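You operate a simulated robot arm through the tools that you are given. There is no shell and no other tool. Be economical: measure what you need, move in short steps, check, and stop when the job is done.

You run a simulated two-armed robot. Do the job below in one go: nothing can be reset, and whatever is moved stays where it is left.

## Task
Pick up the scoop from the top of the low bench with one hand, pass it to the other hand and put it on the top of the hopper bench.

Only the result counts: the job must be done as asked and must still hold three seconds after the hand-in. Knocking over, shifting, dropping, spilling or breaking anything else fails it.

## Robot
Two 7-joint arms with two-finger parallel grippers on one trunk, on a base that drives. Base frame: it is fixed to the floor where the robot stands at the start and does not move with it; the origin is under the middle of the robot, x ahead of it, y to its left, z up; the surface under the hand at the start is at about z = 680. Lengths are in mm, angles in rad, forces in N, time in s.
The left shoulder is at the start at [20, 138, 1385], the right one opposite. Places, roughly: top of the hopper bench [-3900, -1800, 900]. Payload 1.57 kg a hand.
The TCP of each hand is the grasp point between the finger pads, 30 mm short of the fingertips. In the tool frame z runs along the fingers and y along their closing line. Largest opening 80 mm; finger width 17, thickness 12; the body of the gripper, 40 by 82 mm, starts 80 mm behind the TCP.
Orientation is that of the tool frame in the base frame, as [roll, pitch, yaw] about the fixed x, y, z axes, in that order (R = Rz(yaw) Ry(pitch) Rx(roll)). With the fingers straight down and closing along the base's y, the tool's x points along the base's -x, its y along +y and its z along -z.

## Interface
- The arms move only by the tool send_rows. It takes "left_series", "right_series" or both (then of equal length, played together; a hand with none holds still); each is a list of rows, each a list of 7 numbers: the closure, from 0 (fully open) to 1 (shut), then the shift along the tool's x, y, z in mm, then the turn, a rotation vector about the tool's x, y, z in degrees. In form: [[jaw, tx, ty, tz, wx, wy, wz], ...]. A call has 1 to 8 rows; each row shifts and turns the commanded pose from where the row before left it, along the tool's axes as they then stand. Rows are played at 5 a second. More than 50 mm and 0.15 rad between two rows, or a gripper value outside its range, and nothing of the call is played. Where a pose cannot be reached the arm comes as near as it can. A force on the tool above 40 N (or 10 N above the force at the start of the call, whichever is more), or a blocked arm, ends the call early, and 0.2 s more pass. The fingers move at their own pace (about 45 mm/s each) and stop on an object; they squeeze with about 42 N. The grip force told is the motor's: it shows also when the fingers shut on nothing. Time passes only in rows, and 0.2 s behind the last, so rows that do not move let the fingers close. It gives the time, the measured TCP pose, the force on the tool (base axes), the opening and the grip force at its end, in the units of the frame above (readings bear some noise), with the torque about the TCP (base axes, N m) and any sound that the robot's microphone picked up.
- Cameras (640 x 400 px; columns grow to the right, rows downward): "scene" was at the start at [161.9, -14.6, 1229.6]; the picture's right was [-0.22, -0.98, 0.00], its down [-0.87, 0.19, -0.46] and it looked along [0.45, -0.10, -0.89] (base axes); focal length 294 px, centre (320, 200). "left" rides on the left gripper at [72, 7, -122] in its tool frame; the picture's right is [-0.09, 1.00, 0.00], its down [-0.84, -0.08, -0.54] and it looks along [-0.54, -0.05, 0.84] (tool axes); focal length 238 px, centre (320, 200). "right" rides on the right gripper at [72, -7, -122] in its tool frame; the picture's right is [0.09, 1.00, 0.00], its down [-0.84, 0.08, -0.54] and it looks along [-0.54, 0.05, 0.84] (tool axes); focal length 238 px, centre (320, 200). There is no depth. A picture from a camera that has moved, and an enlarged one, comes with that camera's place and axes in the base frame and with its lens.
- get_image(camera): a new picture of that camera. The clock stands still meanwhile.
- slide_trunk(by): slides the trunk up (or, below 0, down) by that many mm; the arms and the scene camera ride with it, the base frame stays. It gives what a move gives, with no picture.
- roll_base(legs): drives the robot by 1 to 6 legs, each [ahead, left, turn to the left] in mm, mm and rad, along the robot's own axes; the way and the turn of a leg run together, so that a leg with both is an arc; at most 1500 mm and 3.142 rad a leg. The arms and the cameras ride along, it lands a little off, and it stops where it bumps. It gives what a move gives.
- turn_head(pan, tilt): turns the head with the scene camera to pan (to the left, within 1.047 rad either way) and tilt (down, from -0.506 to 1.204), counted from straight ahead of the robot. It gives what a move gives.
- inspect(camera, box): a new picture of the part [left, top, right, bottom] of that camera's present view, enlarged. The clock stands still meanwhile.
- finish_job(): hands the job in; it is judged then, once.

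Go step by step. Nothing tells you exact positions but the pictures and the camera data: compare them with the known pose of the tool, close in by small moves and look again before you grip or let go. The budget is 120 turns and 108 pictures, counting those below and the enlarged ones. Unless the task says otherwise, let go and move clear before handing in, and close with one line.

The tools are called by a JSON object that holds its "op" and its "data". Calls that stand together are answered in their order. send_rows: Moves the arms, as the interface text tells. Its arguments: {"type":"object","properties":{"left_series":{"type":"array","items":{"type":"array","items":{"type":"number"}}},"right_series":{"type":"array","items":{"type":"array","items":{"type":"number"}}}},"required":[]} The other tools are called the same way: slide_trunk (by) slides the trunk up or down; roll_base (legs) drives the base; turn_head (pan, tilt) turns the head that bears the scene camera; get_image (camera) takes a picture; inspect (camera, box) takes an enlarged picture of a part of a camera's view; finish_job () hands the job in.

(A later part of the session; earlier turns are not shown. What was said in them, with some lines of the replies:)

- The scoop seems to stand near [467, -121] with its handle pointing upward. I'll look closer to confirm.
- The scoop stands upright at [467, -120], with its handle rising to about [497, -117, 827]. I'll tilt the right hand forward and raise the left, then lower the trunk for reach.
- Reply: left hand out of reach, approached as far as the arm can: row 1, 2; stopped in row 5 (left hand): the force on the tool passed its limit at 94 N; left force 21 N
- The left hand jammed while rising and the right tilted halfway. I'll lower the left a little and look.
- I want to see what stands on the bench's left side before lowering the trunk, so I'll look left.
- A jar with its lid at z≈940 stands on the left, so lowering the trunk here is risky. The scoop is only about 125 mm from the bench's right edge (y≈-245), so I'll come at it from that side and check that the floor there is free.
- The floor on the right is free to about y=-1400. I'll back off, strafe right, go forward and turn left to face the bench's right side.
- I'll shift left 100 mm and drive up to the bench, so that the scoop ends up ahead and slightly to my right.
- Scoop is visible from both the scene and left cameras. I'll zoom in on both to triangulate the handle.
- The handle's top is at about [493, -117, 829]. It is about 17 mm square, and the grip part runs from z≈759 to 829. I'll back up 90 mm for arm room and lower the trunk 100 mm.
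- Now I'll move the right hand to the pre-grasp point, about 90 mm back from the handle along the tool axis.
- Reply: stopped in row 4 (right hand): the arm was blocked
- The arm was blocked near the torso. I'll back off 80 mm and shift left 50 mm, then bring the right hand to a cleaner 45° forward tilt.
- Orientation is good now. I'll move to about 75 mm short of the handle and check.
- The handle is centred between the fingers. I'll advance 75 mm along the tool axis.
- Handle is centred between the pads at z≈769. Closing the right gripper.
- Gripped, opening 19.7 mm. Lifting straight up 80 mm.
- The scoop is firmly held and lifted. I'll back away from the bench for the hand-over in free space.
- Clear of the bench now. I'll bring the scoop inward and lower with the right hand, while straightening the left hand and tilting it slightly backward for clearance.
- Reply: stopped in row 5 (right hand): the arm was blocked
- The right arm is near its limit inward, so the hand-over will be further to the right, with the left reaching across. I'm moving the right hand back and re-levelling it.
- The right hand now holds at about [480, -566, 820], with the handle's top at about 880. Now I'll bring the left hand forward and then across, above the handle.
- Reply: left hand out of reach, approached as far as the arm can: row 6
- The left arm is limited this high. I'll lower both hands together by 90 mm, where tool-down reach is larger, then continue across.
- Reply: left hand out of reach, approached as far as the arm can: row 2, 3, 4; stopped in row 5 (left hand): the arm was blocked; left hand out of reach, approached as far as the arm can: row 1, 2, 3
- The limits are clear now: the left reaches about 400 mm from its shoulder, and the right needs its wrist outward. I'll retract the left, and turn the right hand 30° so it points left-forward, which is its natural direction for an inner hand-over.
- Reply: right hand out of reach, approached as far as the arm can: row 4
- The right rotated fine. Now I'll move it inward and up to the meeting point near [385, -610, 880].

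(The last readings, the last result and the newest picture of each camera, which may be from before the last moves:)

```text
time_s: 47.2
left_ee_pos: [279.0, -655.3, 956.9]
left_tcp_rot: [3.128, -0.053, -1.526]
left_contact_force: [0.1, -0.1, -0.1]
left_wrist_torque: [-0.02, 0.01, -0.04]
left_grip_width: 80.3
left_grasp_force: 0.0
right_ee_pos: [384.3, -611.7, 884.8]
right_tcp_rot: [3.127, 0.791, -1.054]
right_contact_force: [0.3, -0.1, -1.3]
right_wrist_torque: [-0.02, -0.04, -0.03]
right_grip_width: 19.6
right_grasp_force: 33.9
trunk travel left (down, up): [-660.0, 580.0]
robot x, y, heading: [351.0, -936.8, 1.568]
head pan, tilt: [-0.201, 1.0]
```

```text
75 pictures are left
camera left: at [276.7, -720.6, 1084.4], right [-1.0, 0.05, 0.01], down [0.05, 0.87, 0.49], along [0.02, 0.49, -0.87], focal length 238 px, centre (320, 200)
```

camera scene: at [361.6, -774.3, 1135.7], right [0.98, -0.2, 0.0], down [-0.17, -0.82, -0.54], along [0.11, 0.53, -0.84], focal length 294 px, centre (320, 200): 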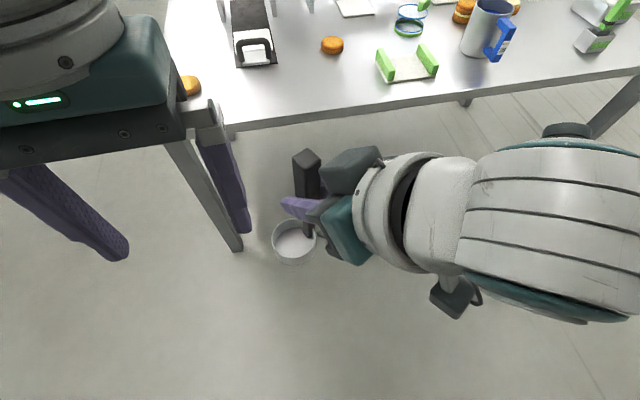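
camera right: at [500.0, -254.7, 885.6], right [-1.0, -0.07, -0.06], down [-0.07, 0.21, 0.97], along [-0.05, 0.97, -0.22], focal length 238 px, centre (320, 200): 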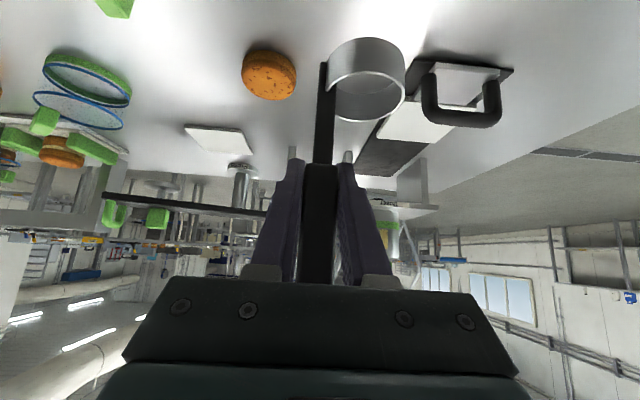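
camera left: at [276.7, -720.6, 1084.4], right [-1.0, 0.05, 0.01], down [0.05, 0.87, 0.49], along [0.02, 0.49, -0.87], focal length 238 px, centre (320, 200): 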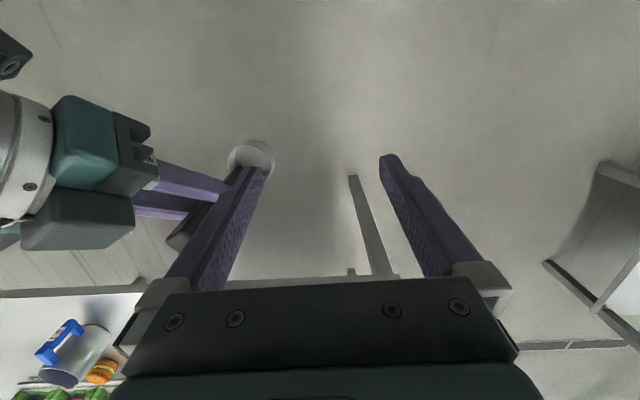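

The right hand is well placed with the handle's top at about [384, -611, 944]. I'll lower it 50 mm and turn the left hand 27° to match the handle's faces.

{"op": "send_rows", "data": {"right_series": [[1, 8.8, 0, 8.8, 0, 0, 0], [1, 8.8, 0, 8.8, 0, 0, 0], [1, 8.8, 0, 8.8, 0, 0, 0], [1, 8.8, 0, 8.8, 0, 0, 0], [1, 0, 0, 0, 0, 0, 0]], "left_series": [[0, 0, 0, -2, 0.2, 0.7, -6.8], [0, 0, 0, -2, 0.2, 0.7, -6.8], [0, 0, 0, -2, 0.2, 0.7, -6.8], [0, 0, 0, -2, 0.2, 0.7, -6.8], [0, 0, 0, 0, 0, 0, 0]]}}

```text
time_s: 48.4
left_ee_pos: [279.6, -654.2, 965.3]
left_tcp_rot: [3.105, -0.092, -1.049]
left_contact_force: [-0.8, 0.0, 0.5]
left_wrist_torque: [0.0, -0.02, 0.03]
left_grip_width: 80.0
left_grasp_force: 0.1
right_ee_pos: [384.3, -609.9, 833.9]
right_tcp_rot: [3.126, 0.794, -1.054]
right_contact_force: [-0.9, -0.5, -0.8]
right_wrist_torque: [-0.01, -0.03, 0.02]
right_grip_width: 19.5
right_grasp_force: 33.8
trunk travel left (down, up): [-660.0, 580.0]
robot x, y, heading: [349.4, -942.6, 1.567]
head pan, tilt: [-0.201, 1.0]
```

Now I'll slide the left hand over the handle, staying 40 mm above it.

{"op": "send_rows", "data": {"left_series": [[0, 3.3, -28.1, 0.8, 0.4, 0, 0], [0, 3.3, -28.1, 0.8, 0.4, 0, 0], [0, 3.3, -28.1, 0.8, 0.4, 0, 0], [0, 3.3, -28.1, 0.8, 0.4, 0, 0], [0, 0, 0, 0, 0, 0, 0]]}}

{"op": "get_image", "data": {"camera": "left"}}

{"op": "get_image", "data": {"camera": "scene"}}

{"op": "get_image", "data": {"camera": "right"}}

```text
time_s: 49.6
left_ee_pos: [384.1, -609.4, 961.4]
left_tcp_rot: [3.135, -0.092, -1.048]
left_contact_force: [-0.2, 0.1, -0.7]
left_wrist_torque: [0.01, 0.04, -0.03]
left_grip_width: 79.9
left_grasp_force: 0.0
right_ee_pos: [384.0, -609.9, 834.6]
right_tcp_rot: [3.125, 0.791, -1.055]
right_contact_force: [-0.1, -0.8, -1.6]
right_wrist_torque: [0.05, -0.04, 0.01]
right_grip_width: 19.5
right_grasp_force: 33.3
trunk travel left (down, up): [-660.0, 580.0]
robot x, y, heading: [349.0, -940.9, 1.565]
head pan, tilt: [-0.201, 1.0]
```

```text
74 pictures are left
camera left: at [408.6, -664.6, 1090.3], right [-0.91, -0.42, 0.0], down [-0.37, 0.81, 0.46], along [-0.19, 0.42, -0.89], focal length 238 px, centre (320, 200)
```

left: 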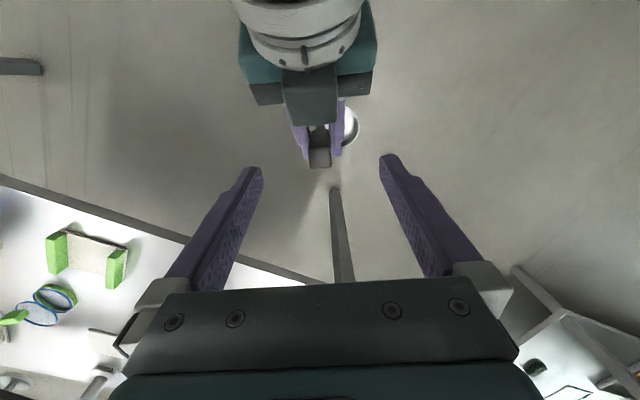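

```text
73 pictures are left
camera scene: at [361.5, -774.3, 1135.7], right [0.98, -0.2, 0.0], down [-0.17, -0.82, -0.54], along [0.11, 0.53, -0.84], focal length 294 px, centre (320, 200)
```

scene: 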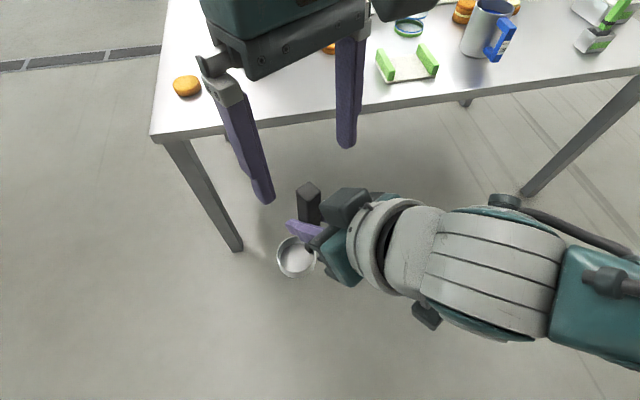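

```text
72 pictures are left
camera right: at [459.4, -725.6, 869.4], right [-0.83, -0.56, -0.05], down [-0.16, 0.14, 0.98], along [-0.54, 0.82, -0.2], focal length 238 px, centre (320, 200)
```

right: 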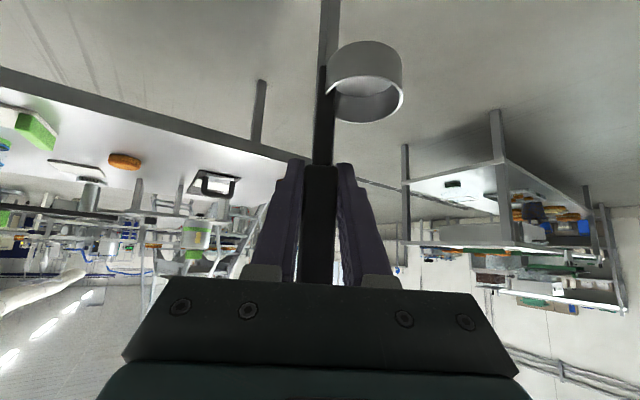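

Alignment is excellent: the handle's top is centred and square to the left fingers. Descending.

{"op": "send_rows", "data": {"left_series": [[0, -1.6, 0, 17.2, 0, 0, 0], [0, -1.6, 0, 17.2, 0, 0, 0], [0, -1.6, 0, 17.2, 0, 0, 0], [0, 0, 0, 0, 0, 0, 0]]}}

{"op": "get_image", "data": {"camera": "left"}}

{"op": "get_image", "data": {"camera": "scene"}}

```text
time_s: 50.6
left_ee_pos: [383.0, -609.6, 908.9]
left_tcp_rot: [3.134, -0.093, -1.049]
left_contact_force: [0.3, -0.9, 0.4]
left_wrist_torque: [0.02, -0.03, 0.0]
left_grip_width: 79.8
left_grasp_force: 0.1
right_ee_pos: [384.7, -610.6, 834.5]
right_tcp_rot: [3.125, 0.79, -1.053]
right_contact_force: [-0.7, 0.1, -0.5]
right_wrist_torque: [-0.01, -0.04, 0.02]
right_grip_width: 19.5
right_grasp_force: 33.3
trunk travel left (down, up): [-660.0, 580.0]
robot x, y, heading: [347.4, -940.2, 1.567]
head pan, tilt: [-0.201, 1.0]
```

```text
71 pictures are left
camera left: at [408.0, -664.8, 1038.4], right [-0.91, -0.42, 0.0], down [-0.37, 0.81, 0.46], along [-0.19, 0.42, -0.89], focal length 238 px, centre (320, 200)
```

left: 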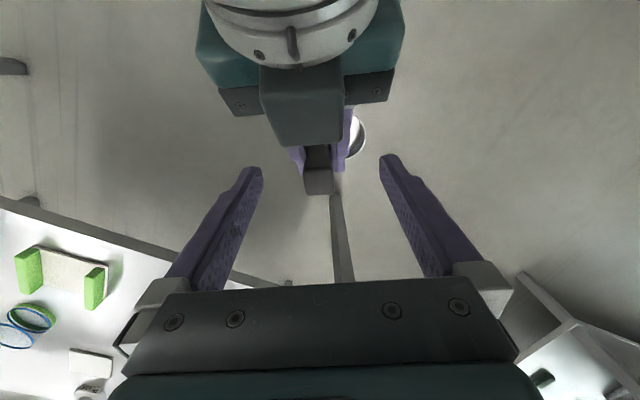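

```text
70 pictures are left
camera scene: at [361.5, -774.3, 1135.7], right [0.98, -0.2, 0.0], down [-0.17, -0.82, -0.54], along [0.11, 0.53, -0.84], focal length 294 px, centre (320, 200)
```

scene: 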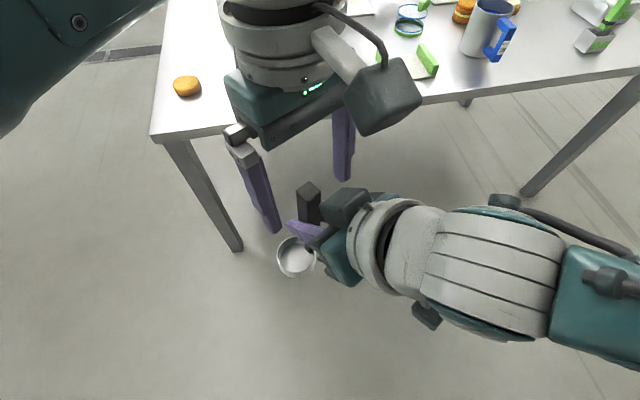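

Still clear. I'll go down the last 16 mm and close the left gripper while the right keeps holding.

{"op": "send_rows", "data": {"left_series": [[0, -1.5, 0, 16, 0, 0, 0], [0, 0, 0, 0, 0, 0, 0], [0.6, 0, 0, 0, 0, 0, 0], [1, 0, 0, 0, 0, 0, 0], [1, 0, 0, 0, 0, 0, 0], [1, 0, 0, 0, 0, 0, 0], [1, 0, 0, 0, 0, 0, 0]]}}

{"op": "get_image", "data": {"camera": "left"}}

{"op": "inspect", "data": {"camera": "scene", "box": [210, 100, 410, 290]}}

```text
time_s: 52.2
left_ee_pos: [383.3, -610.4, 892.8]
left_tcp_rot: [3.136, -0.092, -1.05]
left_contact_force: [3.8, 2.3, -0.6]
left_wrist_torque: [0.04, 0.06, 0.05]
left_grip_width: 19.4
left_grasp_force: 25.6
right_ee_pos: [383.3, -611.3, 834.5]
right_tcp_rot: [3.123, 0.795, -1.054]
right_contact_force: [-3.5, -3.2, 1.2]
right_wrist_torque: [0.16, -0.31, -0.08]
right_grip_width: 19.6
right_grasp_force: 33.9
trunk travel left (down, up): [-660.0, 580.0]
robot x, y, heading: [346.4, -938.2, 1.569]
head pan, tilt: [-0.201, 1.0]
```

```text
69 pictures are left
camera left: at [408.1, -665.1, 1023.1], right [-0.91, -0.42, 0.0], down [-0.37, 0.81, 0.46], along [-0.19, 0.42, -0.89], focal length 238 px, centre (320, 200)
```

left: 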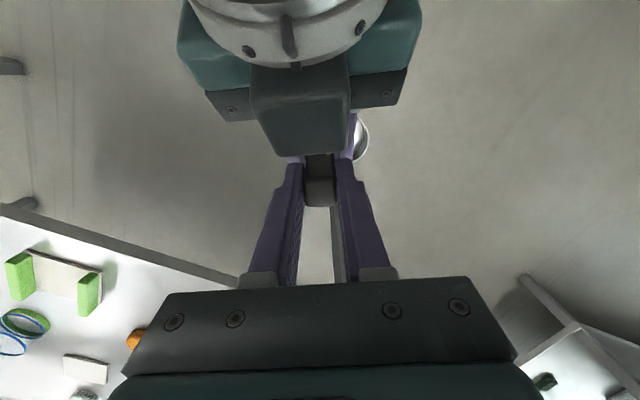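

```text
2.11 times, centred on (310, 195) of scene
camera zoom: at [361.5, -774.3, 1135.7], right [0.98, -0.2, 0.0], down [-0.17, -0.82, -0.54], along [0.11, 0.53, -0.84], focal length 620 px, centre (341, 210)
```

zoom: 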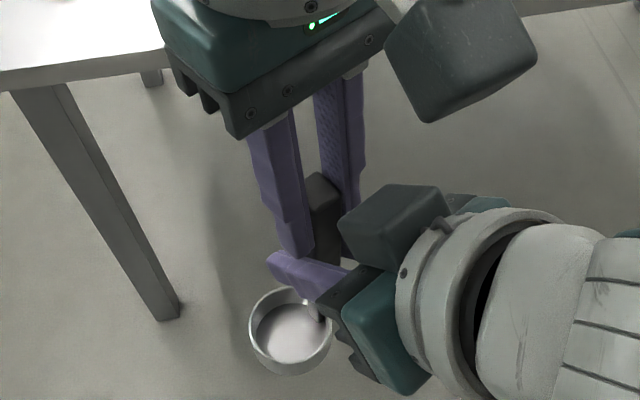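

Both hands hold the handle now. I'll let the left settle, then open the right.

{"op": "send_rows", "data": {"left_series": [[1, 0, 0, 0, 0, 0, 0], [1, 0, 0, 0, 0, 0, 0], [1, 0, 0, 0, 0, 0, 0], [1, 0, 0, 0, 0, 0, 0], [1, 0, 0, 0, 0, 0, 0], [1, 0, 0, 0, 0, 0, 0], [1, 0, 0, 0, 0, 0, 0]], "right_series": [[1, 0, 0, 0, 0, 0, 0], [1, 0, 0, 0, 0, 0, 0], [0.7, 0, 0, 0, 0, 0, 0], [0.4, 0, 0, 0, 0, 0, 0], [0, 0, 0, 0, 0, 0, 0], [0, 0, 0, 0, 0, 0, 0], [0, 0, 0, 0, 0, 0, 0]]}}

{"op": "get_image", "data": {"camera": "right"}}

```text
time_s: 53.8
left_ee_pos: [383.5, -610.3, 894.6]
left_tcp_rot: [3.134, -0.092, -1.048]
left_contact_force: [-0.6, 0.3, -0.4]
left_wrist_torque: [0.0, 0.02, 0.0]
left_grip_width: 19.2
left_grasp_force: 33.4
right_ee_pos: [384.9, -610.0, 835.5]
right_tcp_rot: [3.126, 0.793, -1.056]
right_contact_force: [-1.4, -0.2, -1.0]
right_wrist_torque: [-0.02, -0.03, 0.02]
right_grip_width: 80.0
right_grasp_force: 0.1
trunk travel left (down, up): [-660.0, 580.0]
robot x, y, heading: [348.2, -939.9, 1.572]
head pan, tilt: [-0.201, 1.0]
```

```text
67 pictures are left
camera right: at [459.4, -725.6, 869.4], right [-0.83, -0.56, -0.05], down [-0.16, 0.14, 0.98], along [-0.54, 0.82, -0.2], focal length 238 px, centre (320, 200)
```

right: 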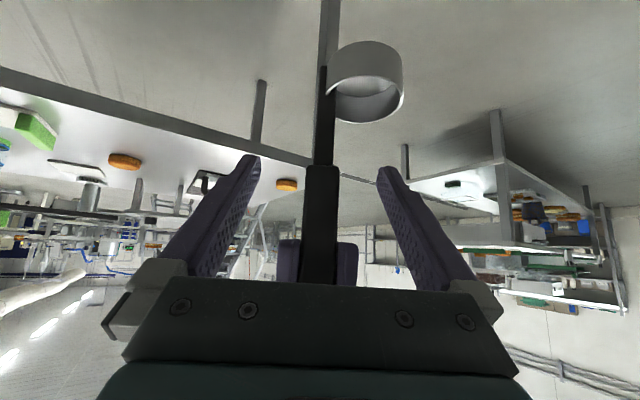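

The right is open and the left holds alone. I'll retreat the right hand horizontally, away from the handle.

{"op": "send_rows", "data": {"right_series": [[0, 10, 0, -10, 0, 0, 0], [0, 14.1, 0, -14.1, 0, 0, 0], [0, 14.1, 0, -14.1, 0, 0, 0], [0, 14.1, 0, -14.1, 0, 0, 0], [0, 0, 0, 0, 0, 0, 0]]}}

{"op": "get_image", "data": {"camera": "right"}}

```text
time_s: 55.0
left_ee_pos: [384.0, -611.4, 893.7]
left_tcp_rot: [3.135, -0.095, -1.048]
left_contact_force: [-0.2, -0.6, -0.2]
left_wrist_torque: [0.0, -0.02, -0.03]
left_grip_width: 19.6
left_grasp_force: 33.4
right_ee_pos: [422.7, -674.9, 833.6]
right_tcp_rot: [3.125, 0.792, -1.053]
right_contact_force: [-0.3, -0.4, -0.3]
right_wrist_torque: [-0.02, -0.04, -0.02]
right_grip_width: 80.3
right_grasp_force: 0.0
trunk travel left (down, up): [-660.0, 580.0]
robot x, y, heading: [348.6, -941.9, 1.568]
head pan, tilt: [-0.201, 1.0]
```

```text
66 pictures are left
camera right: at [497.3, -790.3, 868.6], right [-0.83, -0.56, -0.05], down [-0.16, 0.14, 0.98], along [-0.54, 0.82, -0.2], focal length 238 px, centre (320, 200)
```

right: 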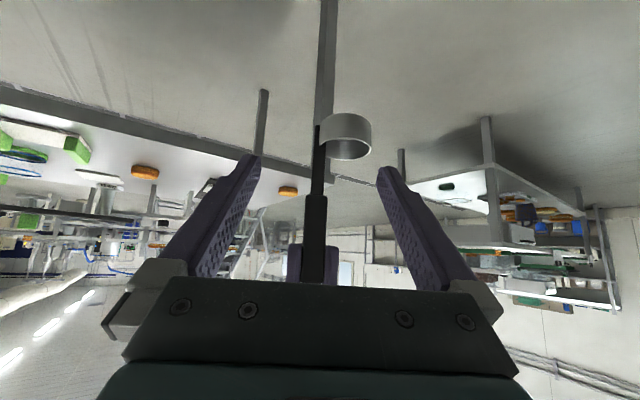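

The right hand is clear. I'll swing it aside, then turn the base to face -x and look towards the hopper bench.

{"op": "send_rows", "data": {"right_series": [[0, 10.5, -26, -10.5, 0, 0, 0], [0, 10.5, -26, -10.5, 0, 0, 0], [0, 10.5, -26, -10.5, 0, 0, 0], [0, 10.5, -26, -10.5, 0, 0, 0], [0, 0, 0, 0, 0, 0, 0]], "left_series": [[1, 0, 12, 0, 0, 0, 0], [1, 0, 12, 0, 0, 0, 0], [1, 0, 12, 0, 0, 0, 0], [1, 0, 12, 0, 0, 0, 0], [1, 0, 0, 0, 0, 0, 0]]}}

{"op": "roll_base", "data": {"legs": [[0, 0, 1.571]]}}

{"op": "turn_head", "data": {"pan": -0.2, "tilt": 0.25}}

{"op": "get_image", "data": {"camera": "scene"}}

```text
time_s: 56.2
left_ee_pos: [341.2, -634.6, 893.7]
left_tcp_rot: [3.135, -0.09, -1.048]
left_contact_force: [0.0, 0.1, -0.6]
left_wrist_torque: [0.02, -0.04, -0.03]
left_grip_width: 19.2
left_grasp_force: 33.3
right_ee_pos: [542.6, -673.2, 832.6]
right_tcp_rot: [3.126, 0.793, -1.053]
right_contact_force: [-0.7, -0.5, 0.2]
right_wrist_torque: [0.01, 0.01, 0.0]
right_grip_width: 80.0
right_grasp_force: 0.1
trunk travel left (down, up): [-660.0, 580.0]
robot x, y, heading: [345.7, -941.9, 1.564]
head pan, tilt: [-0.201, 1.0]
```

```text
time_s: 60.4
left_ee_pos: [39.1, -946.6, 892.6]
left_tcp_rot: [3.134, -0.092, 0.518]
left_contact_force: [0.6, -0.6, 0.5]
left_wrist_torque: [0.0, 0.02, -0.02]
left_grip_width: 19.1
left_grasp_force: 33.6
right_ee_pos: [79.8, -746.7, 831.7]
right_tcp_rot: [3.125, 0.792, 0.512]
right_contact_force: [-0.1, 0.4, 0.1]
right_wrist_torque: [0.0, 0.0, -0.03]
right_grip_width: 79.8
right_grasp_force: 0.0
trunk travel left (down, up): [-660.0, 580.0]
robot x, y, heading: [346.5, -939.3, 3.138]
head pan, tilt: [-0.201, 1.0]
```

```text
time_s: 61.5
left_ee_pos: [40.5, -946.6, 893.2]
left_tcp_rot: [3.135, -0.092, 0.518]
left_contact_force: [-0.7, 1.1, 0.6]
left_wrist_torque: [0.05, 0.0, -0.02]
left_grip_width: 19.4
left_grasp_force: 33.1
right_ee_pos: [80.0, -746.8, 831.8]
right_tcp_rot: [3.126, 0.792, 0.512]
right_contact_force: [0.5, 0.1, -0.2]
right_wrist_torque: [0.01, 0.0, -0.01]
right_grip_width: 79.7
right_grasp_force: 0.0
trunk travel left (down, up): [-660.0, 580.0]
robot x, y, heading: [348.0, -940.8, 3.132]
head pan, tilt: [-0.201, 0.25]
```

```text
65 pictures are left
camera scene: at [155.8, -922.4, 1199.8], right [0.21, 0.98, 0.0], down [0.24, -0.05, -0.97], along [-0.95, 0.2, -0.25], focal length 294 px, centre (320, 200)
```

scene: 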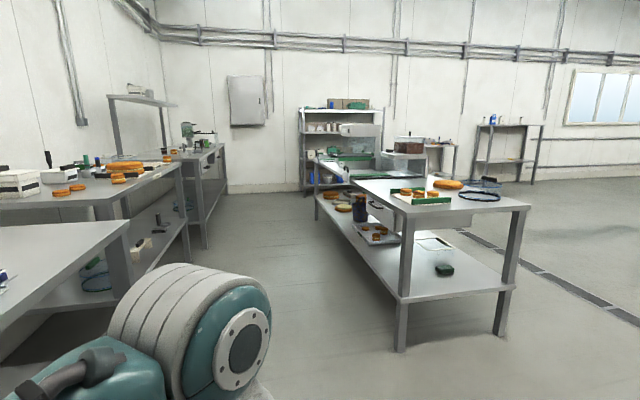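

The hopper bench is ahead on the left, beyond the first tables. The aisle (y from about -1340 to -240) is clear, so I'll drive down its middle.

{"op": "roll_base", "data": {"legs": [[1400, -90, 0.009], [1300, 0, 0]]}}

{"op": "turn_head", "data": {"pan": 0.5, "tilt": 0.3}}

{"op": "get_image", "data": {"camera": "scene"}}

```text
time_s: 74.7
left_ee_pos: [-2662.5, -845.2, 893.8]
left_tcp_rot: [3.135, -0.092, 0.522]
left_contact_force: [-0.4, -0.1, -0.5]
left_wrist_torque: [0.02, 0.03, 0.01]
left_grip_width: 19.3
left_grasp_force: 33.2
right_ee_pos: [-2623.0, -644.6, 833.3]
right_tcp_rot: [3.125, 0.793, 0.517]
right_contact_force: [-0.3, -0.6, 0.2]
right_wrist_torque: [-0.01, 0.0, 0.01]
right_grip_width: 80.0
right_grasp_force: 0.1
trunk travel left (down, up): [-660.0, 580.0]
robot x, y, heading: [-2351.7, -843.0, 3.137]
head pan, tilt: [-0.201, 0.25]
```

```text
time_s: 75.8
left_ee_pos: [-2661.8, -844.3, 893.3]
left_tcp_rot: [3.134, -0.094, 0.521]
left_contact_force: [0.2, 0.2, 0.0]
left_wrist_torque: [0.04, 0.01, -0.01]
left_grip_width: 19.3
left_grasp_force: 33.8
right_ee_pos: [-2623.0, -644.1, 833.8]
right_tcp_rot: [3.126, 0.792, 0.517]
right_contact_force: [-0.2, -0.4, 0.4]
right_wrist_torque: [0.03, 0.02, -0.02]
right_grip_width: 80.0
right_grasp_force: 0.2
trunk travel left (down, up): [-660.0, 580.0]
robot x, y, heading: [-2358.5, -838.7, 3.14]
head pan, tilt: [0.499, 0.3]
```

```text
64 pictures are left
camera scene: at [-2537.3, -883.7, 1195.2], right [-0.47, 0.88, 0.0], down [0.26, 0.14, -0.96], along [-0.84, -0.45, -0.3], focal length 294 px, centre (320, 200)
```

scene: 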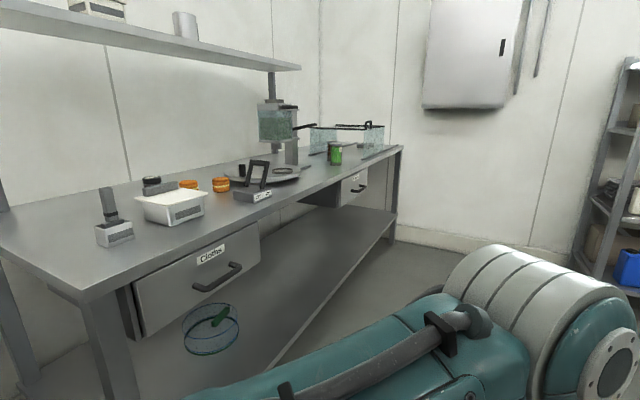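

This is the hopper bench: front edge y≈-1408, x from about -4846 to -2717. There's a free strip near [-3640, -1500] between the black stand and the green can, so I'll drive abreast of it, turn to face it and raise the trunk.

{"op": "roll_base", "data": {"legs": [[1282, 0, 0], [0, 0, 1.571]]}}

{"op": "slide_trunk", "data": {"by": 200}}

{"op": "send_rows", "data": {"right_series": [[0, -14, 0, -14, 0, 0, 0], [0, -14, 0, -14, 0, 0, 0], [0, -14, 0, -14, 0, 0, 0], [0, 0, 0, 0, 0, 0, 0]]}}

{"op": "turn_head", "data": {"pan": 0, "tilt": 0.6}}

{"op": "get_image", "data": {"camera": "scene"}}

{"op": "get_image", "data": {"camera": "left"}}

```text
time_s: 86.0
left_ee_pos: [-3631.5, -1142.2, 893.7]
left_tcp_rot: [3.136, -0.093, 2.08]
left_contact_force: [-0.1, 0.2, 0.8]
left_wrist_torque: [-0.01, 0.02, 0.0]
left_grip_width: 19.1
left_grasp_force: 33.2
right_ee_pos: [-3831.7, -1100.5, 832.8]
right_tcp_rot: [3.126, 0.795, 2.075]
right_contact_force: [-0.9, 0.6, -0.4]
right_wrist_torque: [-0.01, -0.03, -0.01]
right_grip_width: 79.9
right_grasp_force: 0.0
trunk travel left (down, up): [-660.0, 580.0]
robot x, y, heading: [-3633.9, -836.5, -1.59]
head pan, tilt: [0.499, 0.3]
```

```text
time_s: 88.1
left_ee_pos: [-3631.0, -1142.9, 1093.5]
left_tcp_rot: [3.135, -0.093, 2.079]
left_contact_force: [1.1, 0.2, -2.6]
left_wrist_torque: [-0.01, 0.0, 0.03]
left_grip_width: 19.2
left_grasp_force: 33.2
right_ee_pos: [-3831.8, -1100.2, 1033.2]
right_tcp_rot: [3.126, 0.795, 2.073]
right_contact_force: [0.8, -0.1, -0.3]
right_wrist_torque: [0.0, 0.03, 0.0]
right_grip_width: 80.1
right_grasp_force: 0.2
trunk travel left (down, up): [-860.0, 380.0]
robot x, y, heading: [-3633.7, -837.9, -1.588]
head pan, tilt: [0.499, 0.3]
```

```text
time_s: 89.1
left_ee_pos: [-3632.3, -1142.1, 1093.6]
left_tcp_rot: [3.137, -0.092, 2.079]
left_contact_force: [-0.2, -0.9, -1.2]
left_wrist_torque: [0.01, -0.01, 0.02]
left_grip_width: 19.4
left_grasp_force: 33.3
right_ee_pos: [-3833.2, -1099.1, 1092.4]
right_tcp_rot: [3.127, 0.793, 2.072]
right_contact_force: [0.1, -0.1, -0.2]
right_wrist_torque: [0.0, -0.02, -0.02]
right_grip_width: 80.1
right_grasp_force: 0.2
trunk travel left (down, up): [-860.0, 380.0]
robot x, y, heading: [-3633.3, -834.7, -1.593]
head pan, tilt: [0.499, 0.3]
```

```text
time_s: 90.1
left_ee_pos: [-3632.7, -1142.8, 1094.1]
left_tcp_rot: [3.134, -0.092, 2.08]
left_contact_force: [0.5, 0.8, -1.6]
left_wrist_torque: [-0.05, 0.02, 0.0]
left_grip_width: 19.4
left_grasp_force: 32.9
right_ee_pos: [-3834.0, -1099.5, 1092.6]
right_tcp_rot: [3.127, 0.794, 2.074]
right_contact_force: [0.1, 0.2, 0.2]
right_wrist_torque: [0.02, 0.01, 0.04]
right_grip_width: 79.9
right_grasp_force: 0.0
trunk travel left (down, up): [-860.0, 380.0]
robot x, y, heading: [-3635.4, -834.6, -1.593]
head pan, tilt: [0.0, 0.6]
```

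```text
63 pictures are left
camera scene: at [-3636.9, -1023.6, 1367.7], right [-1.0, 0.02, 0.0], down [0.01, 0.56, -0.83], along [-0.01, -0.83, -0.56], focal length 294 px, centre (320, 200)
```

scene: 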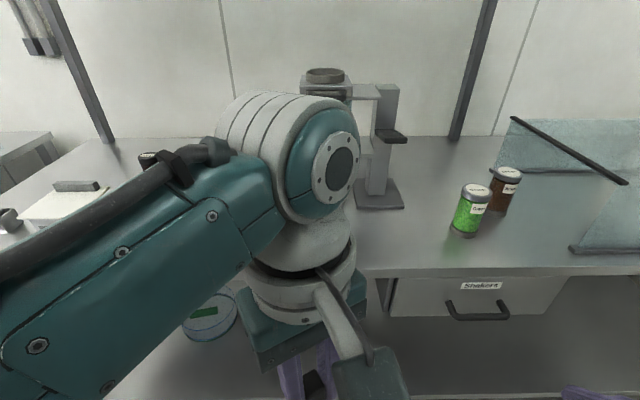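

```text
62 pictures are left
camera left: at [-3656.6, -1086.6, 1223.2], right [0.92, 0.4, 0.0], down [0.36, -0.81, 0.46], along [0.19, -0.42, -0.89], focal length 238 px, centre (320, 200)
```

left: 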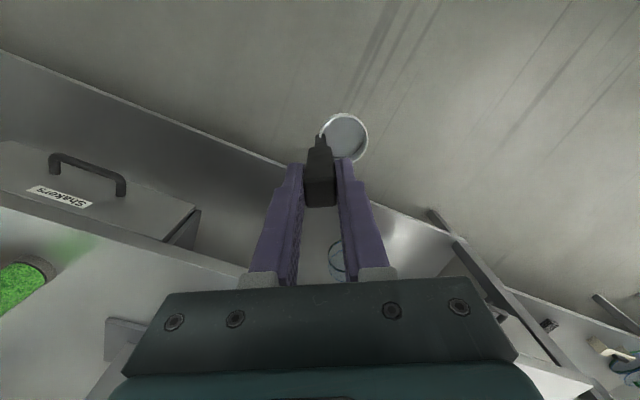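

The bench is probably a bit lower and farther than 900 / -1408 (top around z≈860, edge y≈-1480). I'll drive partway in and look again with the left hand's camera.

{"op": "roll_base", "data": {"legs": [[320, 0, 0.02]]}}

{"op": "turn_head", "data": {"pan": 0.6, "tilt": 0.8}}

{"op": "get_image", "data": {"camera": "scene"}}

{"op": "get_image", "data": {"camera": "left"}}

{"op": "get_image", "data": {"camera": "right"}}

```text
time_s: 92.2
left_ee_pos: [-3627.6, -1458.5, 1093.1]
left_tcp_rot: [3.132, -0.092, 2.099]
left_contact_force: [-1.1, -0.7, -1.3]
left_wrist_torque: [-0.02, 0.04, 0.0]
left_grip_width: 19.4
left_grasp_force: 33.9
right_ee_pos: [-3830.6, -1421.3, 1091.9]
right_tcp_rot: [3.127, 0.793, 2.093]
right_contact_force: [-0.6, -0.5, -1.1]
right_wrist_torque: [0.04, 0.01, -0.01]
right_grip_width: 80.0
right_grasp_force: 0.0
trunk travel left (down, up): [-860.0, 380.0]
robot x, y, heading: [-3636.2, -1152.7, -1.569]
head pan, tilt: [0.0, 0.6]
```

```text
time_s: 93.2
left_ee_pos: [-3627.3, -1460.0, 1093.4]
left_tcp_rot: [3.133, -0.092, 2.098]
left_contact_force: [0.7, 1.1, -1.6]
left_wrist_torque: [-0.05, 0.01, -0.01]
left_grip_width: 19.4
left_grasp_force: 33.3
right_ee_pos: [-3830.4, -1421.6, 1091.0]
right_tcp_rot: [3.126, 0.793, 2.094]
right_contact_force: [-0.4, 0.9, -0.4]
right_wrist_torque: [0.0, 0.0, 0.05]
right_grip_width: 79.8
right_grasp_force: 0.0
trunk travel left (down, up): [-860.0, 380.0]
robot x, y, heading: [-3637.0, -1152.6, -1.57]
head pan, tilt: [0.6, 0.799]
```

```text
61 pictures are left
camera scene: at [-3590.3, -1319.5, 1350.8], right [-0.82, -0.57, 0.0], down [-0.41, 0.59, -0.7], along [0.39, -0.57, -0.72], focal length 294 px, centre (320, 200)
```

scene: 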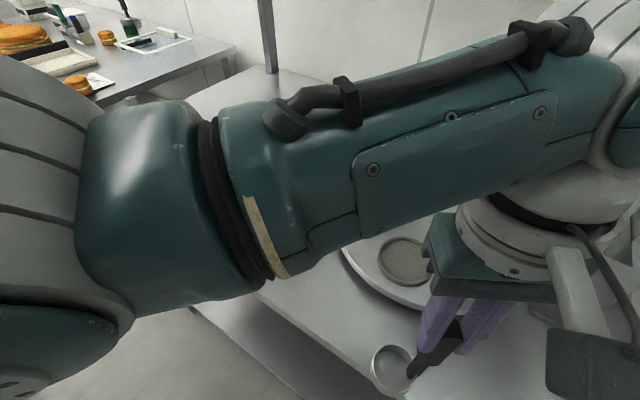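

```text
60 pictures are left
camera left: at [-3654.1, -1404.7, 1223.1], right [0.91, 0.42, 0.0], down [0.37, -0.8, 0.46], along [0.19, -0.42, -0.89], focal length 238 px, centre (320, 200)
```

left: 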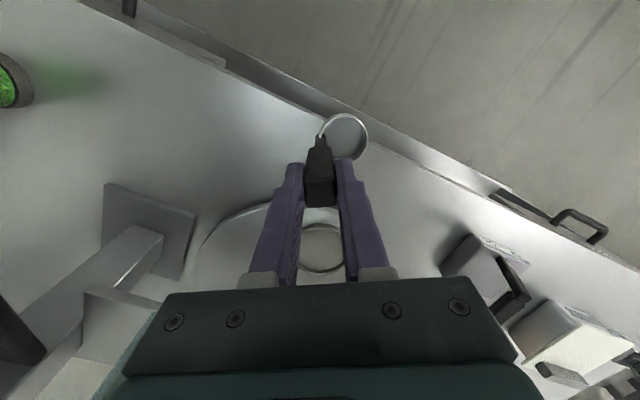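

```text
59 pictures are left
camera right: at [-3906.2, -1306.7, 1126.8], right [0.83, 0.56, -0.05], down [0.16, -0.14, 0.98], along [0.54, -0.82, -0.2], focal length 238 px, centre (320, 200)
```

right: 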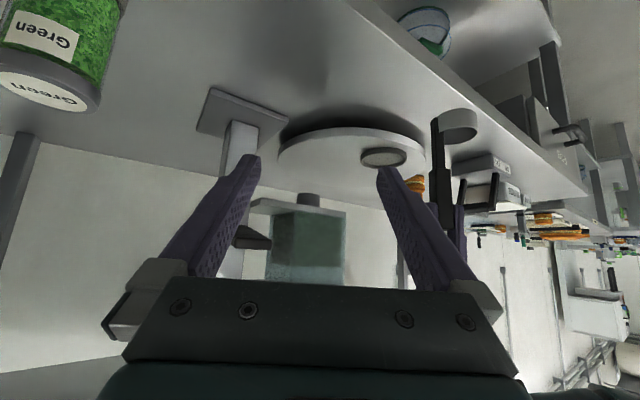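

Bench edge is at y≈-1447 and the top at z≈895. A round turntable lies ahead at about [-3560, -1740], radius about 190. A spot to its right, near [-3760, -1530], has more room, so I'll shift there.

{"op": "roll_base", "data": {"legs": [[70, -133, 0]]}}

{"op": "get_image", "data": {"camera": "left"}}

{"op": "get_image", "data": {"camera": "right"}}

{"op": "turn_head", "data": {"pan": 0.15, "tilt": 1.0}}

{"op": "get_image", "data": {"camera": "scene"}}

```text
time_s: 94.6
left_ee_pos: [-3759.3, -1530.0, 1092.5]
left_tcp_rot: [3.133, -0.092, 2.101]
left_contact_force: [-0.2, -0.3, -1.5]
left_wrist_torque: [-0.01, 0.01, 0.02]
left_grip_width: 19.4
left_grasp_force: 33.2
right_ee_pos: [-3961.9, -1492.1, 1091.2]
right_tcp_rot: [3.125, 0.793, 2.095]
right_contact_force: [-1.0, 0.4, -0.5]
right_wrist_torque: [0.0, 0.02, 0.0]
right_grip_width: 79.7
right_grasp_force: 0.1
trunk travel left (down, up): [-860.0, 380.0]
robot x, y, heading: [-3765.7, -1221.1, -1.565]
head pan, tilt: [0.6, 0.799]
```

```text
58 pictures are left
camera left: at [-3786.0, -1475.1, 1223.0], right [0.91, 0.42, 0.0], down [0.38, -0.8, 0.46], along [0.19, -0.42, -0.89], focal length 238 px, centre (320, 200)
```

left: 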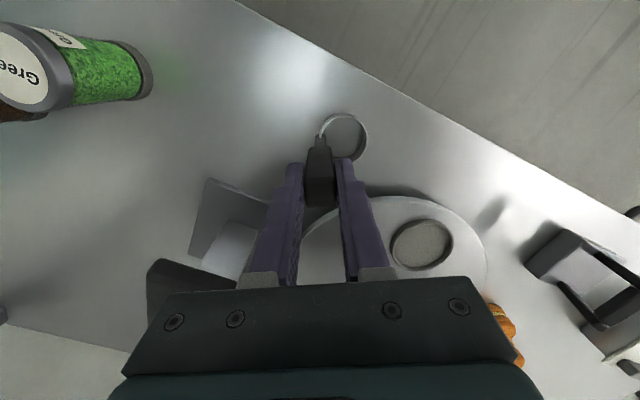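

```text
57 pictures are left
camera right: at [-4038.1, -1377.5, 1126.7], right [0.82, 0.56, -0.05], down [0.16, -0.14, 0.98], along [0.54, -0.81, -0.2], focal length 238 px, centre (320, 200)
```

right: 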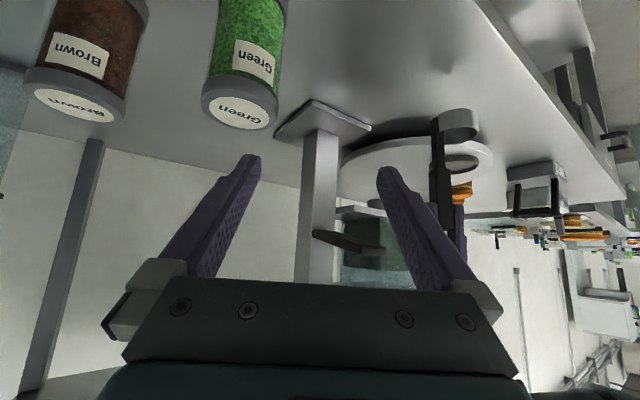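

```text
time_s: 95.5
left_ee_pos: [-3758.9, -1530.7, 1092.8]
left_tcp_rot: [3.133, -0.092, 2.101]
left_contact_force: [-0.3, 0.6, -1.7]
left_wrist_torque: [0.02, 0.02, -0.01]
left_grip_width: 19.4
left_grasp_force: 33.1
right_ee_pos: [-3962.5, -1492.1, 1091.2]
right_tcp_rot: [3.127, 0.791, 2.094]
right_contact_force: [0.0, 0.4, -0.2]
right_wrist_torque: [0.0, 0.01, 0.0]
right_grip_width: 79.9
right_grasp_force: 0.1
trunk travel left (down, up): [-860.0, 380.0]
robot x, y, heading: [-3770.3, -1219.3, -1.569]
head pan, tilt: [0.15, 1.0]
```

```text
56 pictures are left
camera scene: at [-3757.4, -1392.3, 1335.7], right [-0.99, -0.15, 0.0], down [-0.13, 0.83, -0.54], along [0.08, -0.53, -0.84], focal length 294 px, centre (320, 200)
```

scene: 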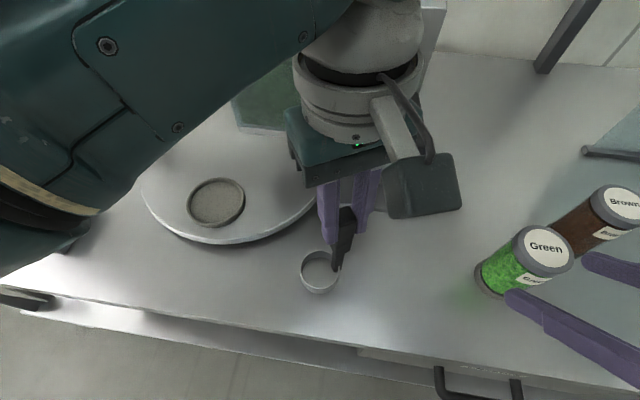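

The spot is clear: the cup will land about 80 mm from both the turntable and the bench edge. Descending 35 mm first.

{"op": "send_rows", "data": {"left_series": [[1, -1.1, 0, 12, 0, 0, 0], [1, -1.1, 0, 12, 0, 0, 0], [1, -1, 0, 11, 0, 0, 0], [1, 0, 0, 0, 0, 0, 0]]}}

{"op": "inspect", "data": {"camera": "scene", "box": [260, 200, 400, 320]}}

{"op": "inspect", "data": {"camera": "right", "box": [380, 80, 520, 220]}}

```text
time_s: 96.5
left_ee_pos: [-3759.4, -1530.5, 1057.7]
left_tcp_rot: [3.133, -0.093, 2.1]
left_contact_force: [-0.6, 0.2, -0.7]
left_wrist_torque: [-0.07, 0.04, -0.05]
left_grip_width: 19.3
left_grasp_force: 33.5
right_ee_pos: [-3963.1, -1493.2, 1091.1]
right_tcp_rot: [3.127, 0.792, 2.094]
right_contact_force: [0.5, -0.4, 0.4]
right_wrist_torque: [-0.01, 0.0, -0.03]
right_grip_width: 80.1
right_grasp_force: 0.1
trunk travel left (down, up): [-860.0, 380.0]
robot x, y, heading: [-3764.3, -1221.7, -1.566]
head pan, tilt: [0.15, 1.0]
```

```text
3.33 times, centred on (330, 260) of scene
camera zoom: at [-3757.5, -1392.3, 1335.7], right [-0.99, -0.15, 0.0], down [-0.13, 0.83, -0.54], along [0.08, -0.53, -0.84], focal length 982 px, centre (287, 0)
```

zoom: 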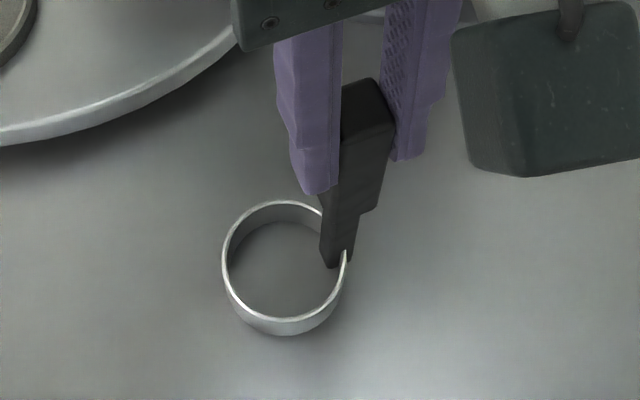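

```text
2.86 times, centred on (450, 150) of right
camera zoom: at [-4038.2, -1377.5, 1126.7], right [0.82, 0.56, -0.05], down [0.16, -0.14, 0.98], along [0.54, -0.81, -0.2], focal length 681 px, centre (-51, 343)
```

zoom: 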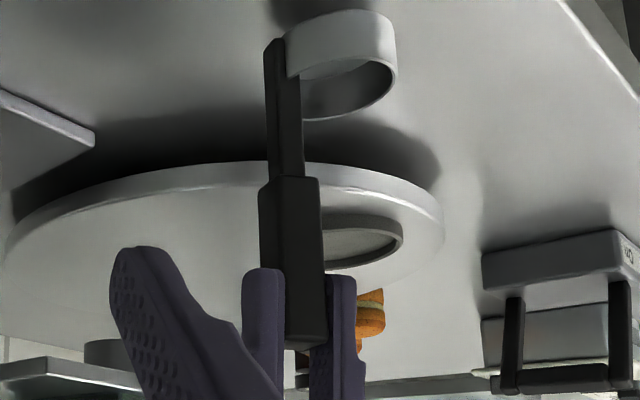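

Nearly down. I'll lower in 2.5 mm rows until contact shows.

{"op": "send_rows", "data": {"left_series": [[1, -0.23, 0, 2.5, 0, 0, 0], [1, -0.23, 0, 2.5, 0, 0, 0], [1, -0.23, 0, 2.5, 0, 0, 0], [1, 0, 0, 0, 0, 0, 0]]}}

{"op": "inspect", "data": {"camera": "right", "box": [420, 80, 500, 150]}}

```text
time_s: 97.5
left_ee_pos: [-3758.9, -1530.8, 1050.7]
left_tcp_rot: [3.131, -0.094, 2.1]
left_contact_force: [0.1, 0.8, -1.2]
left_wrist_torque: [-0.01, 0.03, -0.01]
left_grip_width: 19.2
left_grasp_force: 32.9
right_ee_pos: [-3961.8, -1491.1, 1091.6]
right_tcp_rot: [3.125, 0.792, 2.095]
right_contact_force: [-0.7, 0.3, -0.6]
right_wrist_torque: [0.0, 0.01, -0.01]
right_grip_width: 80.3
right_grasp_force: 0.2
trunk travel left (down, up): [-860.0, 380.0]
robot x, y, heading: [-3767.1, -1224.7, -1.57]
head pan, tilt: [0.15, 1.0]
```

```text
5.71 times, centred on (460, 115) of right
camera zoom: at [-4038.2, -1377.5, 1126.7], right [0.82, 0.56, -0.05], down [0.16, -0.14, 0.98], along [0.54, -0.81, -0.2], focal length 1362 px, centre (-480, 686)
```

zoom: 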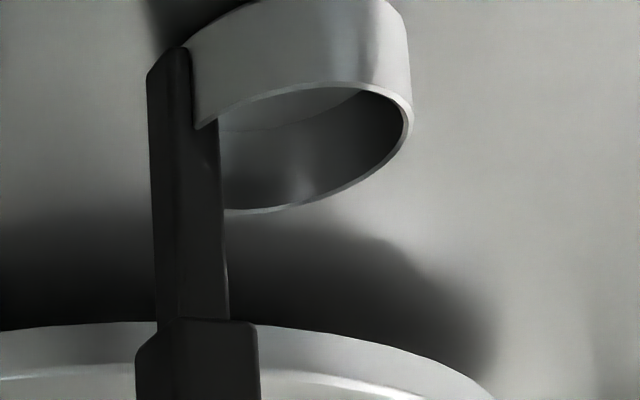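

No contact yet. Continuing down in small rows.

{"op": "send_rows", "data": {"left_series": [[1, -0.18, 0, 2, 0, 0, 0], [1, -0.18, 0, 2, 0, 0, 0], [1, 0, 0, 0, 0, 0, 0]]}}

{"op": "inspect", "data": {"camera": "right", "box": [420, 50, 500, 120]}}

```text
time_s: 98.3
left_ee_pos: [-3759.2, -1530.7, 1048.1]
left_tcp_rot: [3.135, -0.093, 2.1]
left_contact_force: [1.1, 3.5, 20.4]
left_wrist_torque: [0.88, -0.22, 0.0]
left_grip_width: 19.3
left_grasp_force: 32.7
right_ee_pos: [-3961.3, -1492.7, 1091.7]
right_tcp_rot: [3.127, 0.794, 2.095]
right_contact_force: [-0.3, -0.7, -0.2]
right_wrist_torque: [-0.02, 0.0, -0.05]
right_grip_width: 79.6
right_grasp_force: 0.1
trunk travel left (down, up): [-860.0, 380.0]
robot x, y, heading: [-3768.1, -1222.9, -1.569]
head pan, tilt: [0.15, 1.0]
```

```text
5.71 times, centred on (460, 85) of right
camera zoom: at [-4037.9, -1377.9, 1127.1], right [0.82, 0.56, -0.05], down [0.16, -0.14, 0.98], along [0.54, -0.81, -0.2], focal length 1362 px, centre (-480, 857)
```

zoom: 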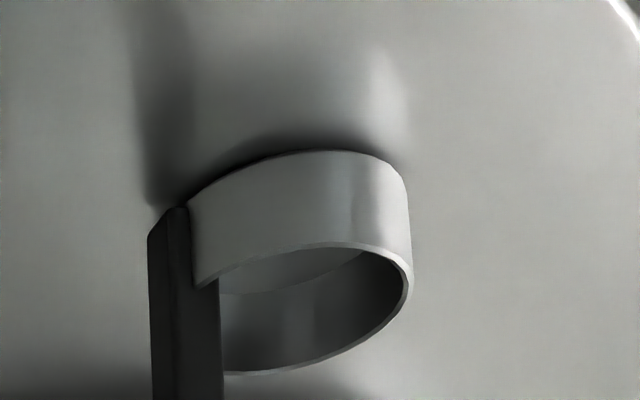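

Contact made, with 20 N upward. I'll relieve it by 1 mm, then open the left gripper gradually.

{"op": "send_rows", "data": {"left_series": [[1, 0.1, 0, -1, 0, 0, 0], [1, 0, 0, 0, 0, 0, 0], [0.72, 0, 0, 0, 0, 0, 0], [0.65, 0, 0, 0, 0, 0, 0], [0.4, 0, 0, 0, 0, 0, 0], [0, 0, 0, 0, 0, 0, 0], [0, 0, 0, 0, 0, 0, 0], [0, 0, 0, 0, 0, 0, 0]]}}

{"op": "get_image", "data": {"camera": "right"}}

{"op": "get_image", "data": {"camera": "left"}}

```text
time_s: 100.1
left_ee_pos: [-3760.1, -1529.3, 1047.3]
left_tcp_rot: [3.131, -0.091, 2.099]
left_contact_force: [-0.1, 0.3, -0.4]
left_wrist_torque: [-0.03, 0.02, -0.02]
left_grip_width: 80.2
left_grasp_force: 0.1
right_ee_pos: [-3962.0, -1491.4, 1091.5]
right_tcp_rot: [3.126, 0.793, 2.095]
right_contact_force: [0.0, -0.6, 0.7]
right_wrist_torque: [0.0, 0.01, -0.01]
right_grip_width: 79.9
right_grasp_force: 0.0
trunk travel left (down, up): [-860.0, 380.0]
robot x, y, heading: [-3771.4, -1222.8, -1.562]
head pan, tilt: [0.15, 1.0]
```

```text
51 pictures are left
camera right: at [-4038.2, -1377.5, 1126.8], right [0.82, 0.56, -0.05], down [0.16, -0.14, 0.98], along [0.54, -0.81, -0.2], focal length 238 px, centre (320, 200)
```

right: 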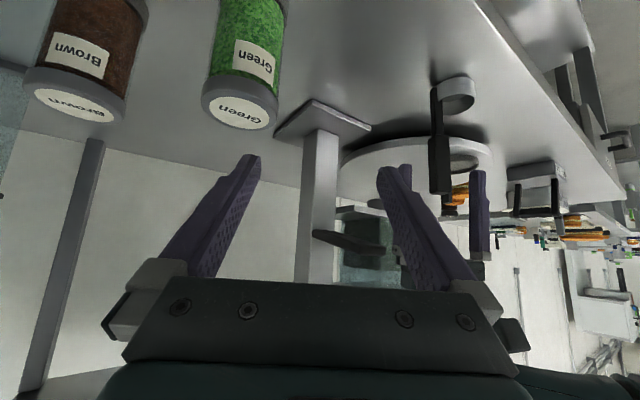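

```text
50 pictures are left
camera left: at [-3785.4, -1474.9, 1177.5], right [0.91, 0.42, 0.0], down [0.38, -0.8, 0.46], along [0.19, -0.42, -0.89], focal length 238 px, centre (320, 200)
```

left: 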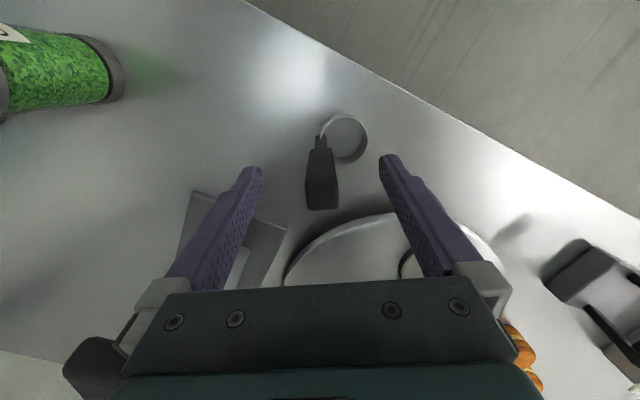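

The scoop stands upright on its own. I'll raise the left hand clear and then back off.

{"op": "send_rows", "data": {"left_series": [[0, 1.4, 0, -15, 0, 0, 0], [0, 1.4, 0, -15, 0, 0, 0], [0, 1.4, 0, -15, 0, 0, 0], [0, 1.4, 0, -15, 0, 0, 0], [0, 0, 0, 0, 0, 0, 0]]}}

{"op": "roll_base", "data": {"legs": [[-300, 0, 0]]}}

{"op": "turn_head", "data": {"pan": 0, "tilt": 0.75}}

{"op": "get_image", "data": {"camera": "scene"}}

{"op": "get_image", "data": {"camera": "right"}}

```text
time_s: 101.3
left_ee_pos: [-3759.0, -1529.8, 1108.2]
left_tcp_rot: [3.133, -0.091, 2.102]
left_contact_force: [0.5, 0.2, -0.7]
left_wrist_torque: [0.03, 0.02, 0.03]
left_grip_width: 80.1
left_grasp_force: 0.1
right_ee_pos: [-3961.8, -1493.1, 1092.2]
right_tcp_rot: [3.127, 0.792, 2.095]
right_contact_force: [0.2, -0.4, 0.0]
right_wrist_torque: [0.0, 0.0, 0.02]
right_grip_width: 80.1
right_grasp_force: 0.1
trunk travel left (down, up): [-860.0, 380.0]
robot x, y, heading: [-3766.3, -1224.8, -1.564]
head pan, tilt: [0.15, 1.0]
```

```text
time_s: 103.3
left_ee_pos: [-3761.3, -1228.3, 1108.4]
left_tcp_rot: [3.134, -0.092, 2.1]
left_contact_force: [0.1, -0.4, 0.1]
left_wrist_torque: [-0.01, -0.04, 0.0]
left_grip_width: 80.1
left_grasp_force: 0.0
right_ee_pos: [-3963.5, -1192.2, 1092.0]
right_tcp_rot: [3.126, 0.795, 2.093]
right_contact_force: [-1.0, 0.0, 0.1]
right_wrist_torque: [0.0, 0.0, -0.02]
right_grip_width: 80.2
right_grasp_force: 0.0
trunk travel left (down, up): [-860.0, 380.0]
robot x, y, heading: [-3771.2, -925.0, -1.571]
head pan, tilt: [0.15, 1.0]
```

```text
time_s: 104.1
left_ee_pos: [-3761.7, -1228.9, 1108.1]
left_tcp_rot: [3.133, -0.092, 2.099]
left_contact_force: [0.4, 0.0, 0.5]
left_wrist_torque: [-0.02, 0.01, 0.0]
left_grip_width: 80.0
left_grasp_force: 0.1
right_ee_pos: [-3962.8, -1191.7, 1091.4]
right_tcp_rot: [3.125, 0.793, 2.094]
right_contact_force: [-0.5, -0.2, 0.9]
right_wrist_torque: [-0.02, 0.01, 0.01]
right_grip_width: 80.0
right_grasp_force: 0.0
trunk travel left (down, up): [-860.0, 380.0]
robot x, y, heading: [-3771.2, -923.5, -1.57]
head pan, tilt: [0.0, 0.75]
```

```text
49 pictures are left
camera scene: at [-3768.8, -1105.2, 1354.8], right [-1.0, 0.0, 0.0], down [0.0, 0.68, -0.73], along [0.0, -0.73, -0.68], focal length 294 px, centre (320, 200)
```

scene: 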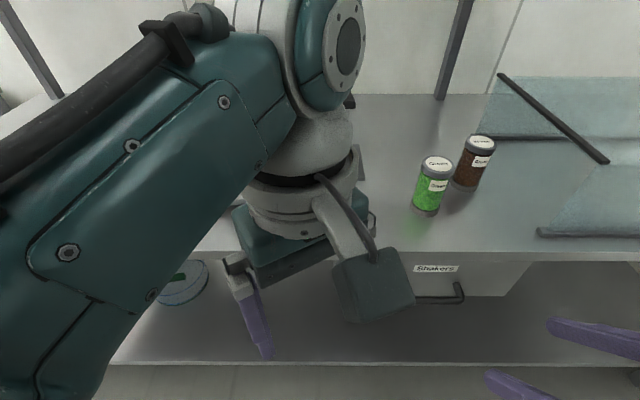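

```text
48 pictures are left
camera right: at [-4039.1, -1076.6, 1126.8], right [0.82, 0.56, -0.05], down [0.16, -0.14, 0.98], along [0.54, -0.81, -0.2], focal length 238 px, centre (320, 200)
```

right: 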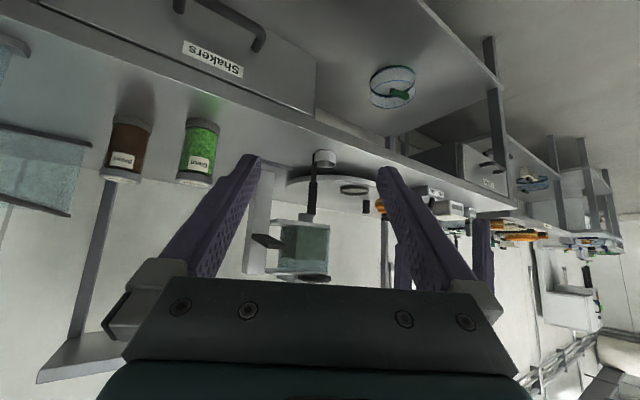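

The scoop stands upright on the hopper bench top, everything around it is undisturbed, and both hands are clear. Handing in.

{"op": "finish_job", "data": {}}

```text
The job is handed in.
```

The right hand picked the scoop up from the low bench and passed it to the left, which set it upright on top of the hopper bench. The job is handed in.
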